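You operate a simulated robot arm through the tools that you are given. There is no shell and no other tool. Be economical: measure what you need, move in short steps, check, and stop when the job is done.

You run a simulated robot arm. Do the job below in one go: nothing can be reset, and whatever is moved stays where it is left.

TASK
Put the card that says "steel" from the top of the picking table on the green tile and the card labelled "brass" on the grey worn tile.
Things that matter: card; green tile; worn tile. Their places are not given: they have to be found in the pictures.

The check looks at the end state, three seconds after you hand in, the way a careful person would. Anything else that was tipped, shoved, dropped, spilled or broken makes it a failure.

THE ROBOT
A 7-joint arm with a two-finger parallel gripper, fixed in place. Base frame: the origin is at the foot of the arm, x ahead of it, y to its left, z up; the work surface is at about z = 0. Lengths are in cm, angles in rad, forces in N, time in s.
With the tool pointing down near the work surface it reaches from about 24 to 62 cm from the base axis. Its first joint turns from -1.152 to 1.152 rad. Payload 2.6 kg.
Tool frame: the origin (TCP) lies between the finger pads and is the grasp point; the fingertips stand 3 cm ahead of it; z points along the fingers, y is the line along which they close. The gripper opens to 9.4 cm. The fingers are 2.8 cm wide and 1 cm thick; the gripper's body (5 by 9.6 cm) begins 5.5 cm behind the TCP.
Orientation is told as [roll, pitch, yaw] about the base's x, y, z axes, in that order, counted from this pose: with the fingers straight down and closing along the base's y, the tool's x points along the base's -x, its y along +y and its z along -z.

THE INTERFACE
- The arm moves only by the tool nudge_tool. Its argument "plan" is a list of rows, each a list of 5 numbers: the gripper command, from -1 (fully open) to 1 (shut), values between in proportion, then the shift along the base's x, y, z in units of 400 mm (1.0 is 400 mm), then the turn about the base's z in units of 90 degrees (1.0 is 90 degrees). In form: [[gripper, tx, ty, tz, yaw], ...]. A call has 1 to 10 rows; each row is the pose to reach, as a shift and turn from the pose commanded when the call began. A call with a number of a shift or a turn outside -1 to 1 is refused whole. Each row takes 0.2 s and may step no farther than 5 cm and 0.15 rad from the row before; otherwise, or with a gripper value out of range, the whole call is refused. A pose out of reach is approached as far as the arm can. The call stops where the force on the tool passes 40 N (or 10 N more than at its start, if that is more) or the arm is blocked; 0.2 s more then pass. Each finger travels about 7.2 cm/s and halts on what it meets, pressing with about 37 N; the grip force reading is that of the motor and also rises with nothing between the fingers. The clock runs only during rows and for 0.2 s after the last one: add rows that repeat a pose to give the fingers time. The reply holds the time, the measured pose of the TCP, the force on the tool along the base axes, the opening and the grip force, in the units named above and with some noise.
- Cameras (640 x 400 px; columns grow to the right, rows downward): "scene" is fixed at [3.13, 42.56, 57.37]; the picture's right is [-0.83, -0.56, 0.00], its down [-0.27, 0.39, -0.88] and it looks along [0.50, -0.73, -0.48] (base axes); focal length 368 px, centre (320, 200). "wrist" rides on the gripper at [-3.7, 0, -5.8] in the tool frame; the picture's right is [0.00, -1.00, 0.00], its down [0.97, 0.00, -0.24] and it looks along [0.24, 0.00, 0.97] (tool axes); focal length 218 px, centre (320, 200).
- get_image(camera): a new picture of that camera. No time passes.
- probe_pixels(camera, pixels): for up to 12 pixels [column, row] of the newest picture of that camera ("zoom" is the newest enlarged one), the place [x, y, z] in the base frame of the surface seen there, good to about 0.3 cm. No time passes.
- zoom(camera, box): a new picture of the part [left, top, right, bottom] of that camera's present view, enlarged. No time passes.
- sign_off(): hands the job in; it is judged then, once.

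Work in short steps. Measure before you move; look again where a grasp or a placing could have gone wrong, and mend it. You have 60 turns and 30 pictures in all, those below and enlarged ones among them. Open the gripper and draw the arm clear of the work before you hand the job in, unless the task says otherwise; then end with one line.

The tools are called after "Request:" by a JSON object that holds its "op" and its "data". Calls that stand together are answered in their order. nudge_tool: Moves the arm, as the interface text tells. Its arguments: {"type":"object","properties":{"plan":{"type":"array","items":{"type":"array","items":{"type":"number"}}}},"required":["plan"]} The other tools are called the same way: get_image (camera) takes a picture; probe_pixels (camera, pixels) gives the place of the surface under pixels of a picture; zoom (camera, box) takes an enlarged picture of a part of a camera's view; sign_off () hands the job in.

At the start:

```text
clock: 0.0
tool_pos: [28.8, -21.36, 28.96]
tcp_rot: [0.001, 0.001, 0.0]
ft_force: [0.0, -0.5, -0.2]
finger_gap: 9.39
finger_force: 0.0
```

scene: 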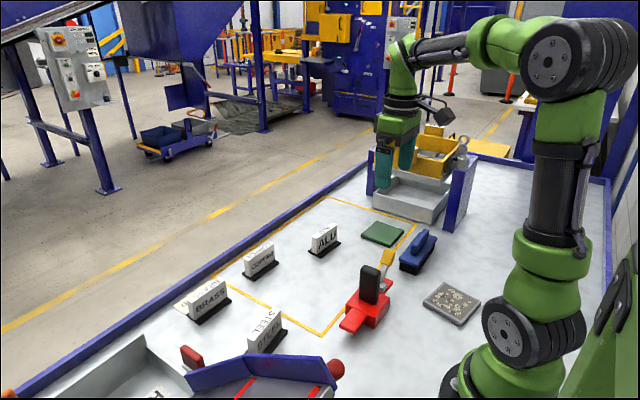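
wrist: 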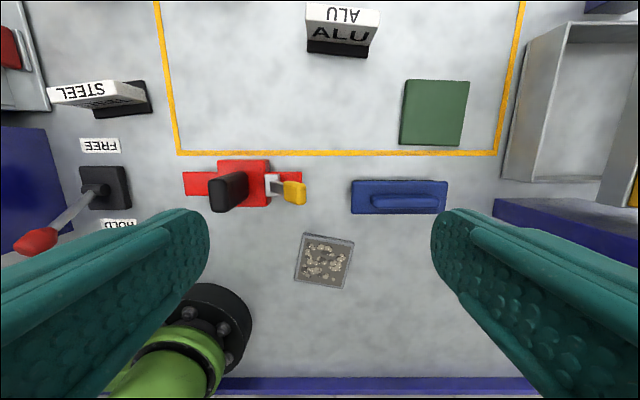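

The scene shows cards at about (208,300) BRASS, (266,333) STEEL, and something lettered near (158,392). I zoom in on this area to read the labels.

Request:
{"op": "zoom", "data": {"camera": "scene", "box": [130, 220, 350, 400]}}

Request:
{"op": "zoom", "data": {"camera": "scene", "box": [320, 200, 500, 340]}}

```text
2.22 times, centred on (240, 310) of scene
```

zoom: 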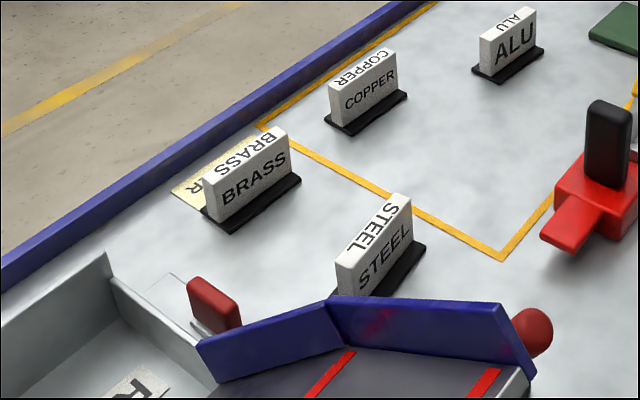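

```text
2.86 times, centred on (410, 270) of scene
```

zoom: 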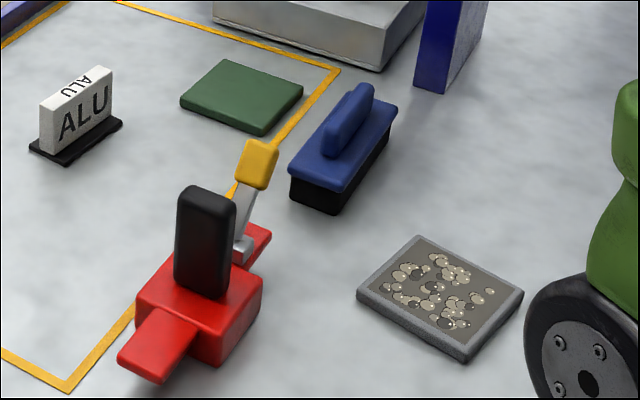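

I measure the cards, their feet and the tiles, taking a fresh scene picture so the pixels are current.

Request:
{"op": "get_image", "data": {"camera": "scene"}}

Request:
{"op": "probe_pixels", "data": {"camera": "scene", "pixels": [[381, 234], [362, 232], [404, 236], [452, 302], [426, 303], [462, 322], [478, 300], [443, 285], [207, 290], [265, 325], [208, 302], [266, 338]]}}

Request:
{"op": "probe_pixels", "data": {"camera": "wrist", "pixels": [[60, 92], [130, 85], [115, 100], [140, 98], [345, 12], [340, 30], [325, 262], [433, 112], [95, 190], [35, 243], [320, 50], [100, 145]]}}

```text
25 pictures are left
```

scene: 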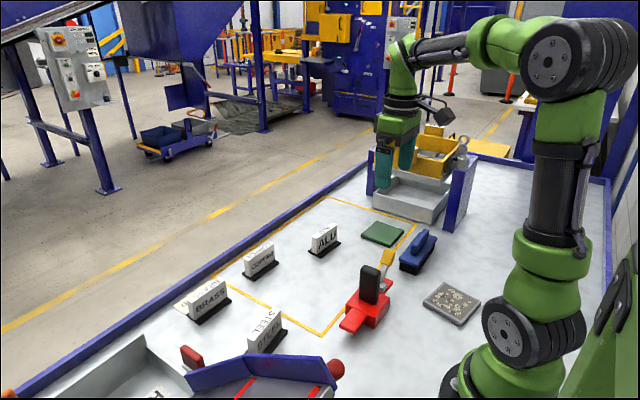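

```text
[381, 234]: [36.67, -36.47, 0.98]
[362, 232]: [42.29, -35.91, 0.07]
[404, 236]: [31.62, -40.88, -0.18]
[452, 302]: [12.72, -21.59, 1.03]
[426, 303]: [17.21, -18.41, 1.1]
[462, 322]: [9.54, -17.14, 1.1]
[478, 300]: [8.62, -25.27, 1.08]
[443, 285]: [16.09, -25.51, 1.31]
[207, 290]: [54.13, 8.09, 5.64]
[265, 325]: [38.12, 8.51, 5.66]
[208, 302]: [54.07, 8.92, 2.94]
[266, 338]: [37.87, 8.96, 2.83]
```

```text
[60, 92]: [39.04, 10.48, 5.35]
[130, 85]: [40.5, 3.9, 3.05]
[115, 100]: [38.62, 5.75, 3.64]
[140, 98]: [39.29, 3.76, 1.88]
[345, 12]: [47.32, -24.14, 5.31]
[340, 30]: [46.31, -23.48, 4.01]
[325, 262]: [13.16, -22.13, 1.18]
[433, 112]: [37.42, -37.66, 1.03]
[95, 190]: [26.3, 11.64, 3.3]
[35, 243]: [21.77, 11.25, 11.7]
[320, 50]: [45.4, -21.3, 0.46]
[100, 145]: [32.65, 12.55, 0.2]
```

Green tile centre is about (37,-37.5) and the worn tile about (12.9,-21.8), both with tops at about z=1. Cards reach up to about z=6. I move at height over the steel card to see its angle and surroundings.

Request:
{"op": "nudge_tool", "data": {"plan": [[-1, 0.04, 0.1, 0, 0], [-1, 0.08, 0.2, 0, 0], [-1, 0.12, 0.3, 0, 0], [-1, 0.16, 0.4, 0, 0], [-1, 0.2, 0.5, 0, 0], [-1, 0.23, 0.6, 0, 0], [-1, 0.25, 0.68, 0, 0], [-1, 0.25, 0.68, 0, 0]]}}

Request:
{"op": "get_image", "data": {"camera": "wrist"}}

```text
clock: 1.8
tool_pos: [38.78, 5.99, 29.04]
tcp_rot: [0.0, -0.001, 0.001]
ft_force: [1.0, -0.4, 0.1]
finger_gap: 9.38
finger_force: 0.1
```

```text
24 pictures are left
```

wrist: 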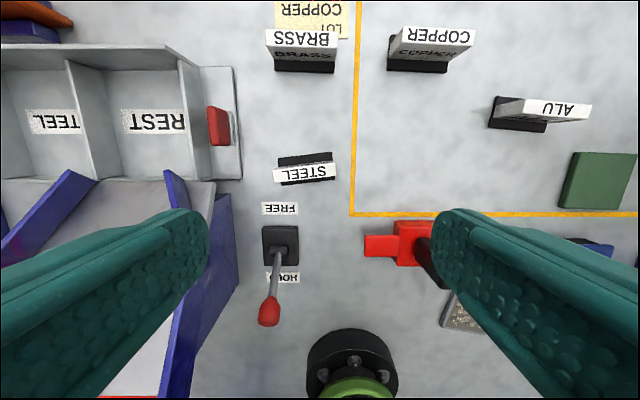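

The STEEL card is at about (305,170) with the lever at HOLD, which I won't touch. I zoom for its exact angle and edges.

Request:
{"op": "zoom", "data": {"camera": "wrist", "box": [255, 135, 355, 198]}}

Request:
{"op": "zoom", "data": {"camera": "wrist", "box": [240, 0, 370, 81]}}

Request:
{"op": "probe_pixels", "data": {"camera": "wrist", "pixels": [[276, 173], [333, 167], [276, 180], [333, 175], [305, 174], [279, 160], [332, 155], [269, 38], [334, 38], [275, 70], [333, 70], [302, 38]]}}

```text
6.35 times, centred on (305, 166) of wrist
```

zoom: 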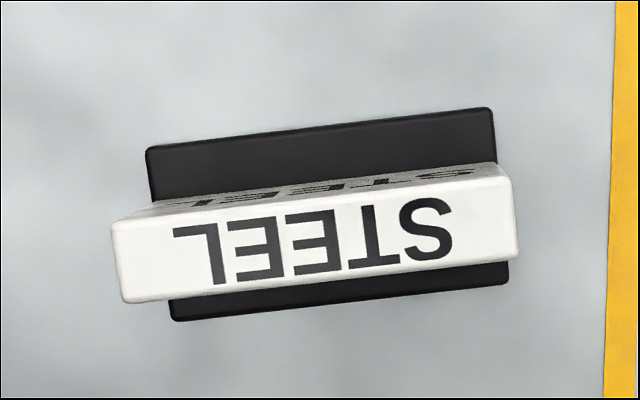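

```text
4.92 times, centred on (305, 40) of wrist
```

zoom: 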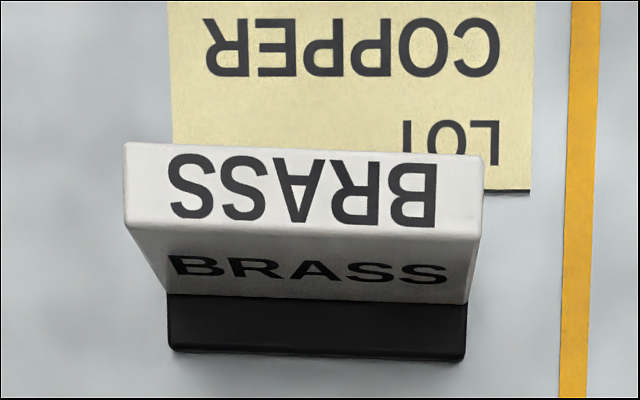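

```text
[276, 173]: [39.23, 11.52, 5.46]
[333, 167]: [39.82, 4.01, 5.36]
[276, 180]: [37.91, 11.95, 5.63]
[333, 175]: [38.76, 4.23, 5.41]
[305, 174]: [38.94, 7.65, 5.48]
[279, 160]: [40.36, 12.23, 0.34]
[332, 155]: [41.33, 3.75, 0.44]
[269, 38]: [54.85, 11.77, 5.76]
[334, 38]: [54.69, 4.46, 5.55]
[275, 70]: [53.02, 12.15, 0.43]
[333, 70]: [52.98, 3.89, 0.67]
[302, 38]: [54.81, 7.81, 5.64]
```

The steel card's top centre is about (39.05, 8.1, 5.5), 8.4 long and 1.65 thick, turned about +0.118 rad. I turn the tool by -1.453 rad so the fingers close along its normal, and go down to about z=17.

Request:
{"op": "nudge_tool", "data": {"plan": [[-1, 0.0, 0.005, -0.03, -0.0925], [-1, 0.0, 0.01, -0.06, -0.185], [-1, 0.0, 0.016, -0.09, -0.2775], [-1, 0.0, 0.022, -0.12, -0.37], [-1, 0.003, 0.028, -0.15, -0.4625], [-1, 0.005, 0.034, -0.18, -0.555], [-1, 0.006, 0.04, -0.21, -0.6475], [-1, 0.007, 0.045, -0.24, -0.74], [-1, 0.007, 0.05, -0.27, -0.8325], [-1, 0.007, 0.054, -0.3, -0.925]]}}

Request:
{"op": "get_image", "data": {"camera": "wrist"}}

```text
clock: 4.0
tool_pos: [38.94, 7.87, 16.98]
tcp_rot: [-0.001, 0.001, -1.456]
ft_force: [0.1, 1.0, -0.9]
finger_gap: 9.41
finger_force: 0.1
```

```text
21 pictures are left
```

wrist: 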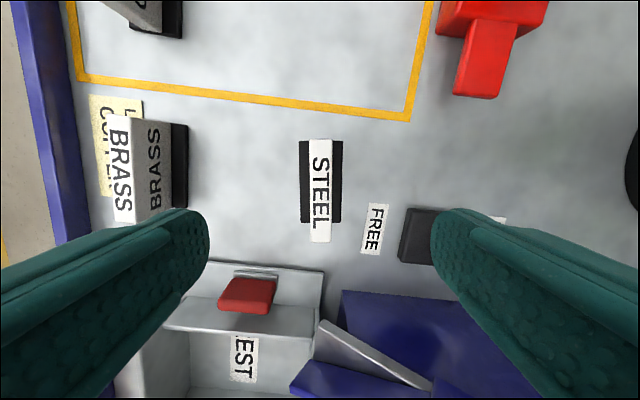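

The card is aligned with the tool and centred (column 320, rows 139–243, as expected for the TCP). I descend to z=4.5 with the fingers half closed, then grip.

Request:
{"op": "nudge_tool", "data": {"plan": [[-0.7, 0, 0, -0.1, 0], [-0.5, 0, 0, -0.2, 0], [-0.4, 0, 0, -0.26, 0], [-0.3, 0, 0, -0.3125, 0], [0.2, 0, 0, -0.3125, 0], [0.6, 0, 0, -0.3125, 0], [1, 0, 0, -0.3125, 0], [1, 0, 0, -0.3125, 0], [1, 0, 0, -0.3125, 0]]}}

```text
clock: 6.0
tool_pos: [39.16, 7.93, 4.5]
tcp_rot: [0.0, -0.001, -1.455]
ft_force: [-0.1, -0.1, -0.4]
finger_gap: 2.15
finger_force: 37.2
```

Gripped at 2.15 cm opening with 37 N. I lift slowly by 5 cm and look.

Request:
{"op": "nudge_tool", "data": {"plan": [[1, 0, 0, 0.02, 0], [1, 0, 0, 0.05, 0], [1, 0, 0, 0.09, 0], [1, 0, 0, 0.13, 0]]}}

Request:
{"op": "get_image", "data": {"camera": "scene"}}

```text
clock: 7.0
tool_pos: [39.04, 7.92, 9.68]
tcp_rot: [0.0, 0.001, -1.452]
ft_force: [-0.1, 0.5, 0.5]
finger_gap: 2.14
finger_force: 36.9
```

```text
20 pictures are left
```

scene: 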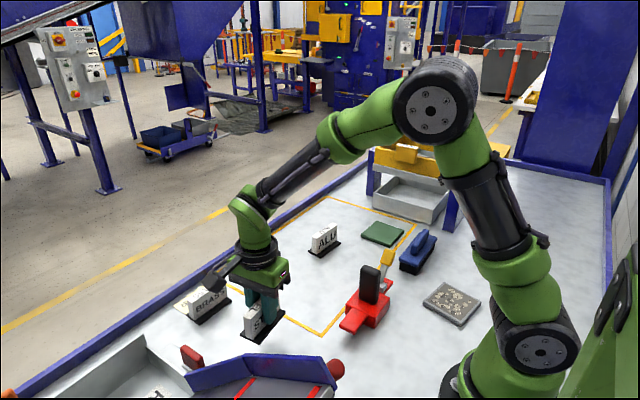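

The card and its foot lifted together. I raise it to about z=25 and travel toward the green tile.

Request:
{"op": "nudge_tool", "data": {"plan": [[1, 0, 0, 0.12, 0], [1, 0, 0, 0.24, 0], [1, 0, -0.03, 0.34, 0], [1, 0, -0.12, 0.4, 0], [1, 0, -0.23, 0.4, 0], [1, 0, -0.34, 0.4, 0], [1, 0, -0.45, 0.4, 0], [1, 0, -0.56, 0.4, 0], [1, 0, -0.67, 0.4, 0], [1, 0, -0.77, 0.4, 0]]}}

Request:
{"op": "get_image", "data": {"camera": "wrist"}}

Request:
{"op": "get_image", "data": {"camera": "scene"}}

```text
clock: 9.2
tool_pos: [38.98, -23.01, 25.68]
tcp_rot: [0.0, 0.0, -1.451]
ft_force: [-0.5, 0.1, -0.6]
finger_gap: 2.14
finger_force: 36.9
```

```text
19 pictures are left
```

wrist: 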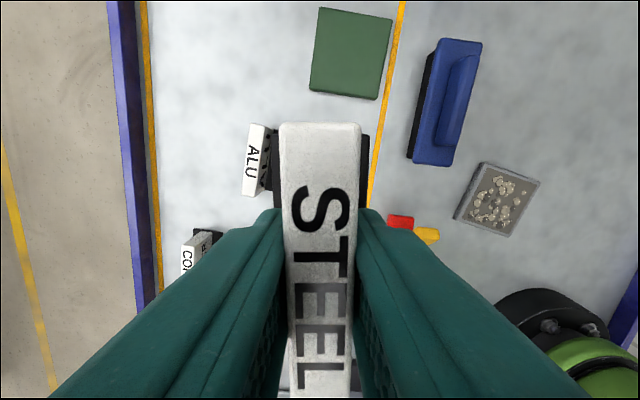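

```text
18 pictures are left
```

scene: 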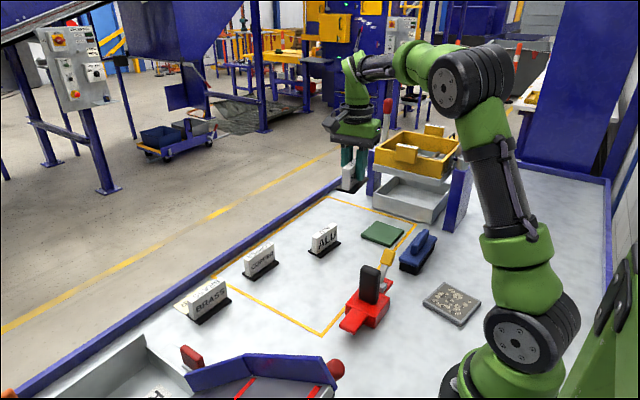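

The carried card is steady. I probe the tiles' corners in the wrist view, and the tall frame behind the green tile in the scene view.

Request:
{"op": "probe_pixels", "data": {"camera": "wrist", "pixels": [[322, 11], [389, 21], [375, 96], [313, 90], [349, 54], [415, 158], [447, 162], [482, 165], [538, 182], [506, 234], [456, 217], [497, 199]]}}

Request:
{"op": "probe_pixels", "data": {"camera": "scene", "pixels": [[372, 172], [386, 107], [405, 152], [384, 150], [440, 160], [460, 165], [455, 215], [460, 150], [375, 200], [432, 215], [415, 240], [370, 280]]}}

```text
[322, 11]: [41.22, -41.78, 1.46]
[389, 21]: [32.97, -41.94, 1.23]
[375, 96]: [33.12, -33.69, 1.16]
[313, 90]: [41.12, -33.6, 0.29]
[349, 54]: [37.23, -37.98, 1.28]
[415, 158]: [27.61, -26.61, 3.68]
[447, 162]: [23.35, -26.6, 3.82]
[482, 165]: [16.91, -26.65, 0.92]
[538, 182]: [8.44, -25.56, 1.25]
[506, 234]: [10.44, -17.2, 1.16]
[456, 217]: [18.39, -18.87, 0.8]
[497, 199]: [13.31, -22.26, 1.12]
```

```text
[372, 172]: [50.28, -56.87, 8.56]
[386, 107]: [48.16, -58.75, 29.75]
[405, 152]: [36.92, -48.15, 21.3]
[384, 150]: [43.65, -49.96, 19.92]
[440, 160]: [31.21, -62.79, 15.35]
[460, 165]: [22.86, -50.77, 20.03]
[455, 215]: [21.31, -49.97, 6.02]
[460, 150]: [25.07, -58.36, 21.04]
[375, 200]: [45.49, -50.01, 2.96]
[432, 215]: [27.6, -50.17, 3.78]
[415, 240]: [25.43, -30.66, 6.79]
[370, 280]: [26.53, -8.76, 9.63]
```

Green tile spans x 33–41.2, y -41.8 to -33.65 (centre 37.1,-37.8), square to the base, and the frame behind it starts at y≈-48. I go above its centre, turn the card by -0.11 rad to match, and lower partway.

Request:
{"op": "nudge_tool", "data": {"plan": [[1, -0.012, -0.1, 0, -0.02], [1, -0.024, -0.2, 0, -0.04], [1, -0.036, -0.3, 0, -0.06], [1, -0.047, -0.37, 0, -0.07], [1, -0.047, -0.37, -0.1, -0.07], [1, -0.047, -0.37, -0.2, -0.07], [1, -0.047, -0.37, -0.3, -0.07], [1, -0.047, -0.37, -0.4, -0.07], [1, -0.047, -0.37, -0.42, -0.07]]}}

Request:
{"op": "zoom", "data": {"camera": "scene", "box": [320, 150, 480, 250]}}

Request:
{"op": "get_image", "data": {"camera": "wrist"}}

```text
clock: 11.2
tool_pos: [37.06, -37.49, 8.9]
tcp_rot: [0.001, -0.001, -1.564]
ft_force: [-0.2, -1.0, 0.2]
finger_gap: 2.15
finger_force: 37.3
```

```text
4.00 times, centred on (400, 200) of scene
```

zoom: 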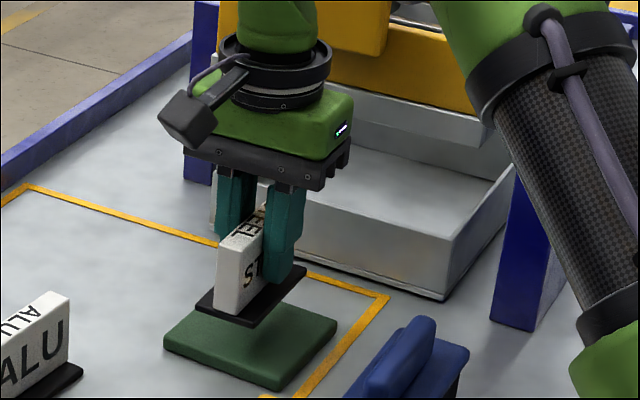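

```text
16 pictures are left
```

wrist: 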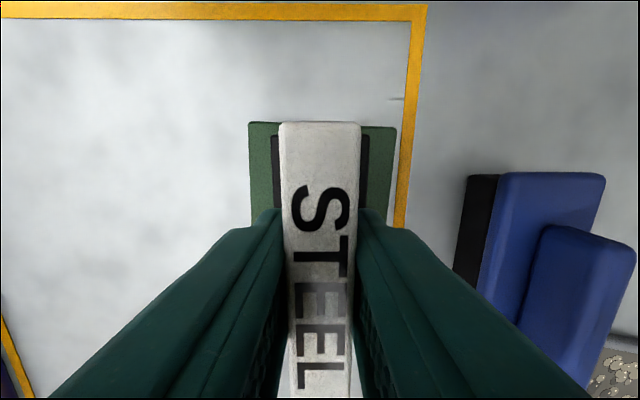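

The foot is over the tile; I check the tile edges from this closer view.

Request:
{"op": "probe_pixels", "data": {"camera": "wrist", "pixels": [[264, 126], [375, 130], [252, 200], [392, 200], [252, 130], [393, 132]]}}

Request:
{"op": "probe_pixels", "data": {"camera": "zoom", "pixels": [[170, 337], [278, 385], [332, 324], [240, 335], [225, 316], [300, 272]]}}

```text
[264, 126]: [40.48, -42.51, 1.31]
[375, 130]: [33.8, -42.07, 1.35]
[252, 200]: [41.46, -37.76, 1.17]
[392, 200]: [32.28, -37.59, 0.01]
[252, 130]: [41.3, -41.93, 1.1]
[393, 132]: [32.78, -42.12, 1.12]
```

```text
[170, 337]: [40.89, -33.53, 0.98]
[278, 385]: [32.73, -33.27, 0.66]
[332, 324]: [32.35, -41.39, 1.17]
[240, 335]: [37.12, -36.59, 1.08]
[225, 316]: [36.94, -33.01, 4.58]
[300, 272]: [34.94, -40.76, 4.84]
```

Tile centre is about (37.0,-37.9). I shift 0.35 cm in -y and lower to TCP z≈5.8, just above contact (foot 1.3 vs tile top ~1.1).

Request:
{"op": "nudge_tool", "data": {"plan": [[1, 0, -0.009, -0.02, 0], [1, 0, -0.009, -0.045, 0], [1, 0, -0.009, -0.065, 0], [1, 0, -0.009, -0.0775, 0], [1, 0, -0.009, -0.0775, 0]]}}

```text
clock: 12.4
tool_pos: [37.08, -37.93, 5.81]
tcp_rot: [0.001, 0.001, -1.563]
ft_force: [-0.1, 0.0, -0.3]
finger_gap: 2.15
finger_force: 37.6
```

No contact yet. I creep down in 0.1 cm steps to find it.

Request:
{"op": "nudge_tool", "data": {"plan": [[1, 0, 0, -0.0025, 0], [1, 0, 0, -0.004, 0], [1, 0, 0, -0.004, 0]]}}

```text
clock: 13.2
tool_pos: [37.14, -37.96, 5.77]
tcp_rot: [0.001, -0.002, -1.565]
ft_force: [-0.3, 2.8, 9.8]
finger_gap: 2.14
finger_force: 36.8
```

Contact felt (9.8 N). I open gradually and withdraw straight up.

Request:
{"op": "nudge_tool", "data": {"plan": [[0.5, 0, 0, 0.001, 0], [0.3, 0, 0, 0.001, 0], [0.1, 0, 0, 0.001, 0], [0.0, 0, 0, 0.001, 0], [0.0, 0, 0, 0.06, 0], [0.0, 0, 0, 0.16, 0], [0.0, 0, 0, 0.28, 0], [0.0, 0, 0, 0.4, 0], [0.0, 0, 0, 0.5, 0]]}}

Request:
{"op": "zoom", "data": {"camera": "scene", "box": [320, 150, 480, 250]}}

```text
clock: 15.2
tool_pos: [37.26, -37.88, 25.58]
tcp_rot: [-0.001, 0.0, -1.564]
ft_force: [-0.1, 0.2, 0.1]
finger_gap: 4.7
finger_force: 0.2
```

```text
4.00 times, centred on (400, 200) of scene
```

zoom: 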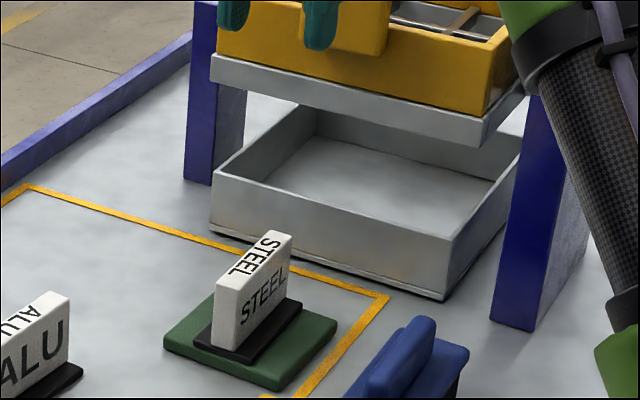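

STEEL stands squarely on the green tile. Brass top centre is about (54.7, 8.1, 5.6), turned about -0.04 rad; I travel there at height.

Request:
{"op": "nudge_tool", "data": {"plan": [[0, 0.04, 0.105, 0, 0], [0, 0.08, 0.21, 0, 0], [0, 0.12, 0.315, 0, 0], [0, 0.16, 0.42, 0, 0], [0, 0.2, 0.525, 0, 0], [0, 0.24, 0.63, 0, 0], [0, 0.28, 0.735, 0, 0], [0, 0.32, 0.84, 0, 0], [0, 0.36, 0.945, 0, 0], [0, 0.38, 1.0, 0, 0]]}}

Request:
{"op": "nudge_tool", "data": {"plan": [[0, 0.02, 0.06, 0, -0.015], [0, 0.04, 0.12, -0.03, -0.03], [0, 0.056, 0.149, -0.1, -0.03], [0, 0.056, 0.149, -0.2, -0.03], [0, 0.056, 0.149, -0.2, -0.03]]}}

Request:
{"op": "get_image", "data": {"camera": "wrist"}}

```text
clock: 17.4
tool_pos: [52.36, 1.91, 25.67]
tcp_rot: [0.001, -0.001, -1.563]
ft_force: [0.3, 0.5, -0.2]
finger_gap: 4.69
finger_force: 0.0
```

```text
clock: 18.6
tool_pos: [54.61, 8.12, 17.59]
tcp_rot: [0.001, 0.001, -1.611]
ft_force: [0.2, 0.1, 0.1]
finger_gap: 4.69
finger_force: 0.0
```

```text
14 pictures are left
```

wrist: 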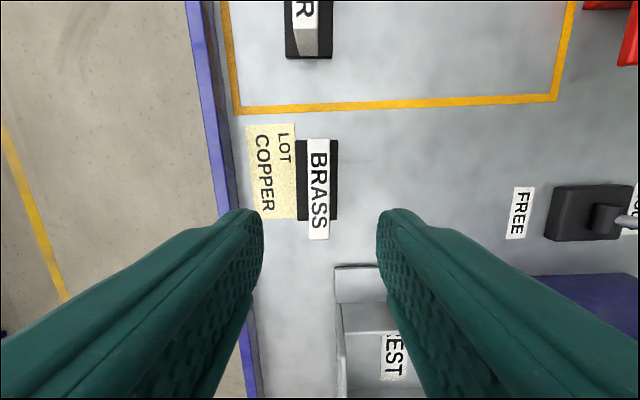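

Brass is aligned (columns 307–329, rows 138–240); small correction of +0.1 x and -0.15 y, then descend to z=4.5 and grip.

Request:
{"op": "nudge_tool", "data": {"plan": [[0, 0.003, -0.004, -0.1, 0], [0, 0.003, -0.004, -0.2, 0], [0, 0.003, -0.004, -0.28, 0], [0, 0.003, -0.004, -0.3275, 0], [0.1, 0.003, -0.004, -0.3275, 0], [0.4, 0.003, -0.004, -0.3275, 0], [1, 0.003, -0.004, -0.3275, 0], [1, 0.003, -0.004, -0.3275, 0], [1, 0.003, -0.004, -0.3275, 0]]}}

Request:
{"op": "nudge_tool", "data": {"plan": [[1, 0, 0, 0.02, 0], [1, 0, 0, 0.06, 0], [1, 0, 0, 0.13, 0]]}}

Request:
{"op": "get_image", "data": {"camera": "scene"}}

```text
clock: 20.6
tool_pos: [54.82, 7.71, 4.71]
tcp_rot: [0.0, 0.0, -1.611]
ft_force: [-0.6, 0.3, 1.2]
finger_gap: 2.14
finger_force: 36.7
```

```text
clock: 21.4
tool_pos: [54.62, 7.79, 9.86]
tcp_rot: [0.001, 0.0, -1.609]
ft_force: [1.0, 0.3, 0.2]
finger_gap: 2.12
finger_force: 37.3
```

```text
13 pictures are left
```

scene: 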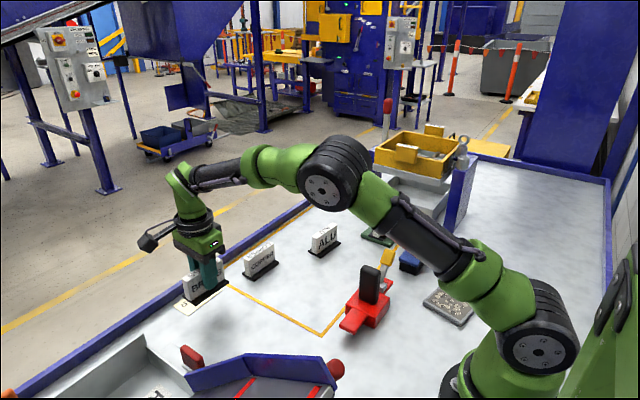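

Brass and foot came up cleanly, and the note stayed. I raise to about z=26 and carry toward the worn tile, stopping short of it at about (23,-27) to look.

Request:
{"op": "nudge_tool", "data": {"plan": [[1, 0, 0, 0.11, 0], [1, 0, 0, 0.22, 0], [1, -0.03, -0.03, 0.32, 0], [1, -0.1, -0.1, 0.4, 0], [1, -0.18, -0.18, 0.4, 0], [1, -0.26, -0.26, 0.4, 0], [1, -0.34, -0.34, 0.4, 0], [1, -0.42, -0.42, 0.4, 0], [1, -0.5, -0.5, 0.4, 0], [1, -0.57, -0.58, 0.4, 0]]}}

Request:
{"op": "nudge_tool", "data": {"plan": [[1, -0.05, -0.06, 0, -0.02], [1, -0.11, -0.13, 0, -0.045], [1, -0.17, -0.2, 0, -0.07], [1, -0.22, -0.27, -0.03, -0.0955], [1, -0.22, -0.27, -0.1, -0.0955], [1, -0.22, -0.27, -0.2, -0.0955]]}}

Request:
{"op": "get_image", "data": {"camera": "scene"}}

Request:
{"op": "get_image", "data": {"camera": "wrist"}}

```text
refused: row 4 steps farther than a row can; nothing moved
```

```text
clock: 22.8
tool_pos: [46.34, -2.94, 3.62]
tcp_rot: [0.018, 0.004, -1.768]
ft_force: [-2.7, 0.4, 12.3]
finger_gap: 2.14
finger_force: 36.5
stopped in row 6: the force on the tool passed its limit (the readings are from after the stop); the commanded pose is now the measured one
```

```text
12 pictures are left
```

scene: 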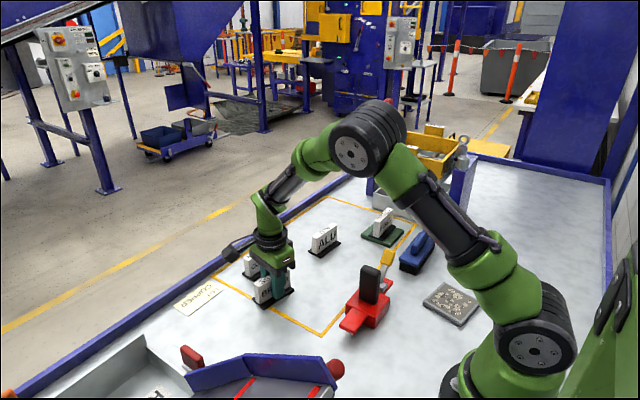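

```text
11 pictures are left
```

wrist: 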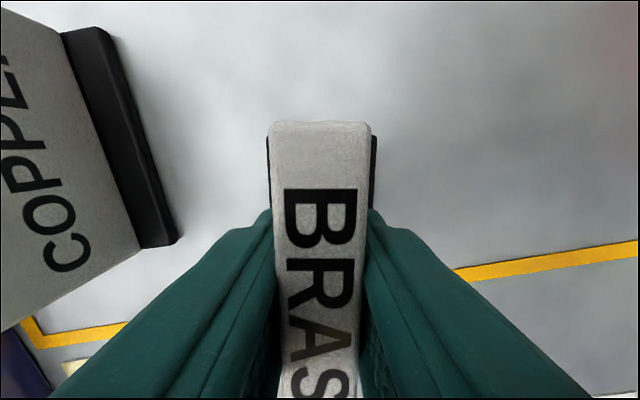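

My mistake: I chained a move onto one that was refused (a row exceeded the step limit), so the arm went low and pressed the brass card onto the table at about (46.3,-2.9). I lift straight up and check that copper wasn't touched.

Request:
{"op": "nudge_tool", "data": {"plan": [[1, 0, 0, 0.02, 0], [1, 0, 0, 0.08, 0], [1, 0, 0, 0.19, 0], [1, 0, 0, 0.3, 0], [1, 0, 0, 0.41, 0], [1, 0, 0, 0.52, 0], [1, 0, 0, 0.57, 0]]}}

Request:
{"op": "zoom", "data": {"camera": "scene", "box": [130, 220, 350, 400]}}

Request:
{"op": "get_image", "data": {"camera": "wrist"}}

```text
clock: 24.4
tool_pos: [46.34, -2.83, 26.22]
tcp_rot: [0.015, 0.005, -1.767]
ft_force: [-0.2, 0.5, -0.3]
finger_gap: 2.14
finger_force: 36.7
```

```text
2.22 times, centred on (240, 310) of scene
```

zoom: 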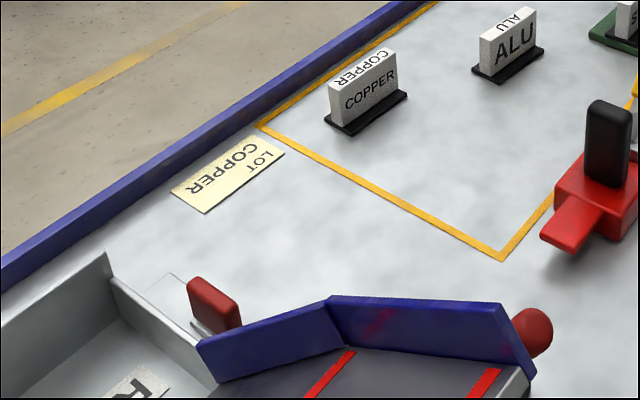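

```text
9 pictures are left
```

wrist: 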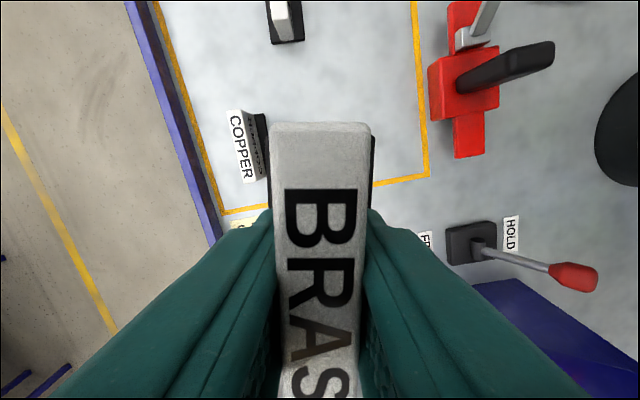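

Copper, alu and the note are exactly where they were. The brass card slid about 0.9 cm upward in the grip, so its foot is now about 3.6 below the TCP. I travel at height to about (23,-27).

Request:
{"op": "nudge_tool", "data": {"plan": [[1, -0.073, -0.076, 0, 0], [1, -0.146, -0.151, 0, 0], [1, -0.219, -0.227, 0, 0], [1, -0.292, -0.302, 0, 0], [1, -0.365, -0.378, 0, 0], [1, -0.438, -0.454, 0, 0], [1, -0.51, -0.53, 0, 0], [1, -0.583, -0.605, 0, 0], [1, -0.583, -0.605, 0, 0]]}}

```text
clock: 26.4
tool_pos: [23.06, -27.07, 26.01]
tcp_rot: [0.015, 0.005, -1.766]
ft_force: [-0.5, 0.1, -0.5]
finger_gap: 2.12
finger_force: 37.2
```

Now I move in over the worn tile centre (13.4,-22.1) while lowering to z≈13.

Request:
{"op": "nudge_tool", "data": {"plan": [[1, -0.06, 0.031, -0.06, 0], [1, -0.12, 0.062, -0.12, 0], [1, -0.18, 0.093, -0.18, 0], [1, -0.241, 0.124, -0.24, 0], [1, -0.241, 0.124, -0.32, 0], [1, -0.241, 0.124, -0.32, 0]]}}

Request:
{"op": "get_image", "data": {"camera": "wrist"}}

Request:
{"op": "zoom", "data": {"camera": "scene", "box": [370, 220, 530, 340]}}

```text
clock: 27.8
tool_pos: [13.3, -22.11, 13.31]
tcp_rot: [0.015, 0.005, -1.768]
ft_force: [-0.3, 0.5, -0.1]
finger_gap: 2.14
finger_force: 36.8
```

```text
8 pictures are left
```

wrist: 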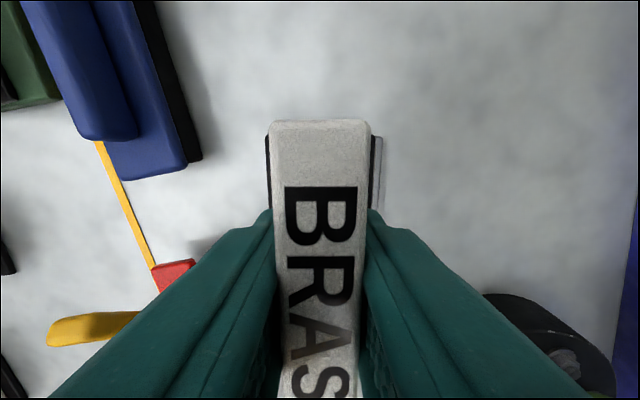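

```text
3.33 times, centred on (450, 280) of scene
```

zoom: 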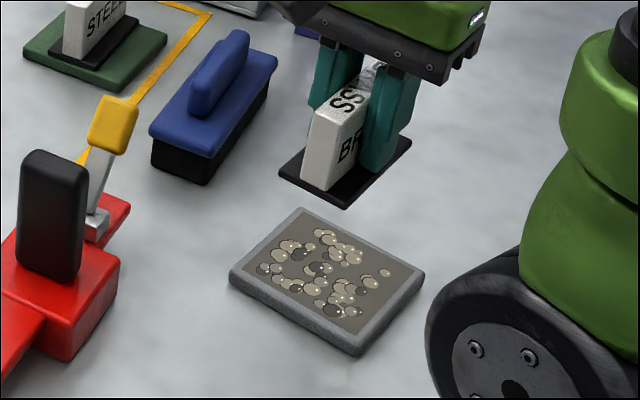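

The card is above the tile; I probe the tile's corners and the foot's corners in this zoom to align them.

Request:
{"op": "probe_pixels", "data": {"camera": "zoom", "pixels": [[236, 274], [357, 344], [419, 276], [303, 211], [330, 280], [343, 203], [283, 172], [405, 146], [295, 312], [390, 312], [268, 242], [360, 240]]}}

Request:
{"op": "probe_pixels", "data": {"camera": "wrist", "pixels": [[381, 139], [378, 200], [267, 140], [266, 205], [373, 140]]}}

```text
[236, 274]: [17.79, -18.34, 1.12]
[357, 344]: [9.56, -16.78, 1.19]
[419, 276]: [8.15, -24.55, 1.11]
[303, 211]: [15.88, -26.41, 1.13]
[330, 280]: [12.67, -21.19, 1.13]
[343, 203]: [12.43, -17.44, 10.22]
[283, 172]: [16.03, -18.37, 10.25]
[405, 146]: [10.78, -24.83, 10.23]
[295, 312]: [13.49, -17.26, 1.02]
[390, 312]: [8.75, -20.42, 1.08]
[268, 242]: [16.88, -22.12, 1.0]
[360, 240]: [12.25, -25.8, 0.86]
```

```text
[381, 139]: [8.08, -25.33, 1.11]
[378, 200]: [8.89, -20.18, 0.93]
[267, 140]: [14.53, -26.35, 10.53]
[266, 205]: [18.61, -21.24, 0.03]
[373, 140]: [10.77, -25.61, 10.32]
```

Relative to the foot, the tile centre lies about 0.55 cm farther in -x, and the angles agree (about -0.2 rad). I shift (-0.54,+0.11) and lower to TCP z≈5.3.

Request:
{"op": "nudge_tool", "data": {"plan": [[1, -0.0135, 0.003, -0.03, 0], [1, -0.0135, 0.003, -0.09, 0], [1, -0.0135, 0.003, -0.14, 0], [1, -0.0135, 0.003, -0.18, 0], [1, -0.0135, 0.003, -0.2, 0], [1, -0.0135, 0.003, -0.2, 0]]}}

Request:
{"op": "zoom", "data": {"camera": "scene", "box": [390, 240, 510, 340]}}

```text
clock: 29.2
tool_pos: [12.9, -22.11, 5.43]
tcp_rot: [0.016, 0.004, -1.768]
ft_force: [-0.4, -0.1, -0.2]
finger_gap: 2.16
finger_force: 37.0
```

```text
4.00 times, centred on (450, 290) of scene
```

zoom: 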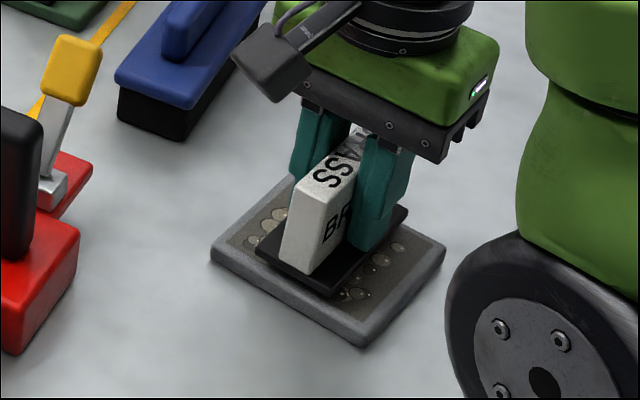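

The foot sits nicely above the tile, centred to within 0.3 cm. I nudge +0.15 x and creep down to contact.

Request:
{"op": "nudge_tool", "data": {"plan": [[1, 0.004, 0, -0.008, 0], [1, 0.004, 0, -0.012, 0], [1, 0.004, 0, -0.012, 0]]}}

```text
clock: 30.0
tool_pos: [12.99, -22.02, 4.96]
tcp_rot: [0.015, 0.005, -1.766]
ft_force: [0.2, 0.0, -0.4]
finger_gap: 2.12
finger_force: 36.9
```

No contact yet; a little further.

Request:
{"op": "nudge_tool", "data": {"plan": [[1, 0, 0, -0.003, 0], [1, 0, 0, -0.005, 0], [1, 0, 0, -0.005, 0]]}}

```text
clock: 30.8
tool_pos: [13.03, -22.12, 4.77]
tcp_rot: [0.016, 0.005, -1.768]
ft_force: [-0.4, -0.1, -0.6]
finger_gap: 2.18
finger_force: 37.0
```

Request:
{"op": "nudge_tool", "data": {"plan": [[1, 0, 0, -0.0025, 0], [1, 0, 0, -0.0045, 0], [1, 0, 0, -0.0045, 0]]}}

```text
clock: 31.4
tool_pos: [13.09, -22.11, 4.84]
tcp_rot: [0.019, 0.006, -1.77]
ft_force: [-1.5, 1.9, 17.0]
finger_gap: 2.15
finger_force: 37.5
stopped in row 2: the force on the tool passed its limit (the readings are from after the stop); the commanded pose is now the measured one
```

Contact (17 N, at z 4.8). I back off a hair, open gradually, and withdraw straight up.

Request:
{"op": "nudge_tool", "data": {"plan": [[1, 0, 0, 0.001, 0], [0.5, 0, 0, 0.001, 0], [0.3, 0, 0, 0.001, 0], [0.0, 0, 0, 0.001, 0], [0.0, 0, 0, 0.001, 0], [0.0, 0, 0, 0.03, 0], [0.0, 0, 0, 0.09, 0], [0.0, 0, 0, 0.18, 0], [0.0, 0.0, 0, 0.26, 0]]}}

Request:
{"op": "zoom", "data": {"camera": "scene", "box": [390, 240, 510, 340]}}

```text
clock: 33.4
tool_pos: [13.03, -22.11, 15.2]
tcp_rot: [0.017, 0.006, -1.768]
ft_force: [-0.3, -1.5, -0.3]
finger_gap: 4.73
finger_force: 0.0
```

```text
4.00 times, centred on (450, 290) of scene
```

zoom: 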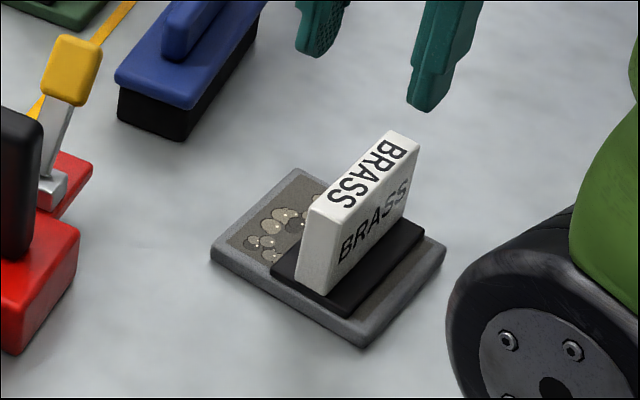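

BRASS stands upright, wholly inside the worn tile. I raise the arm, draw it clear, and take a last overall look.

Request:
{"op": "nudge_tool", "data": {"plan": [[-0.5, 0.02, 0, 0.1, 0], [-1, 0.06, 0, 0.2, 0], [-1, 0.12, 0.03, 0.29, 0], [-1, 0.22, 0.07, 0.33, 0], [-1, 0.32, 0.11, 0.35, 0], [-1, 0.42, 0.15, 0.35, 0], [-1, 0.42, 0.15, 0.35, 0]]}}

Request:
{"op": "get_image", "data": {"camera": "scene"}}

```text
clock: 35.0
tool_pos: [29.8, -16.2, 29.12]
tcp_rot: [0.018, 0.005, -1.77]
ft_force: [1.0, -0.5, -0.3]
finger_gap: 9.43
finger_force: 0.0
```

```text
4 pictures are left
```

scene: 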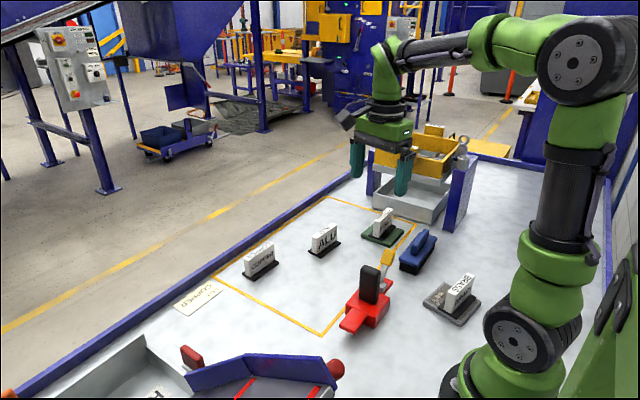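

Both cards stand on their tiles, everything else is where it was, and the gripper is open and clear. I hand in.

Request:
{"op": "sign_off", "data": {}}

```text
The job is handed in.
```

The steel card is standing on the green tile and the brass card is standing on the grey worn tile; on the way the brass card was once pressed onto the table by a mistimed move and slid about 0.9 cm in the grip, but the pictures show nothing else moved.
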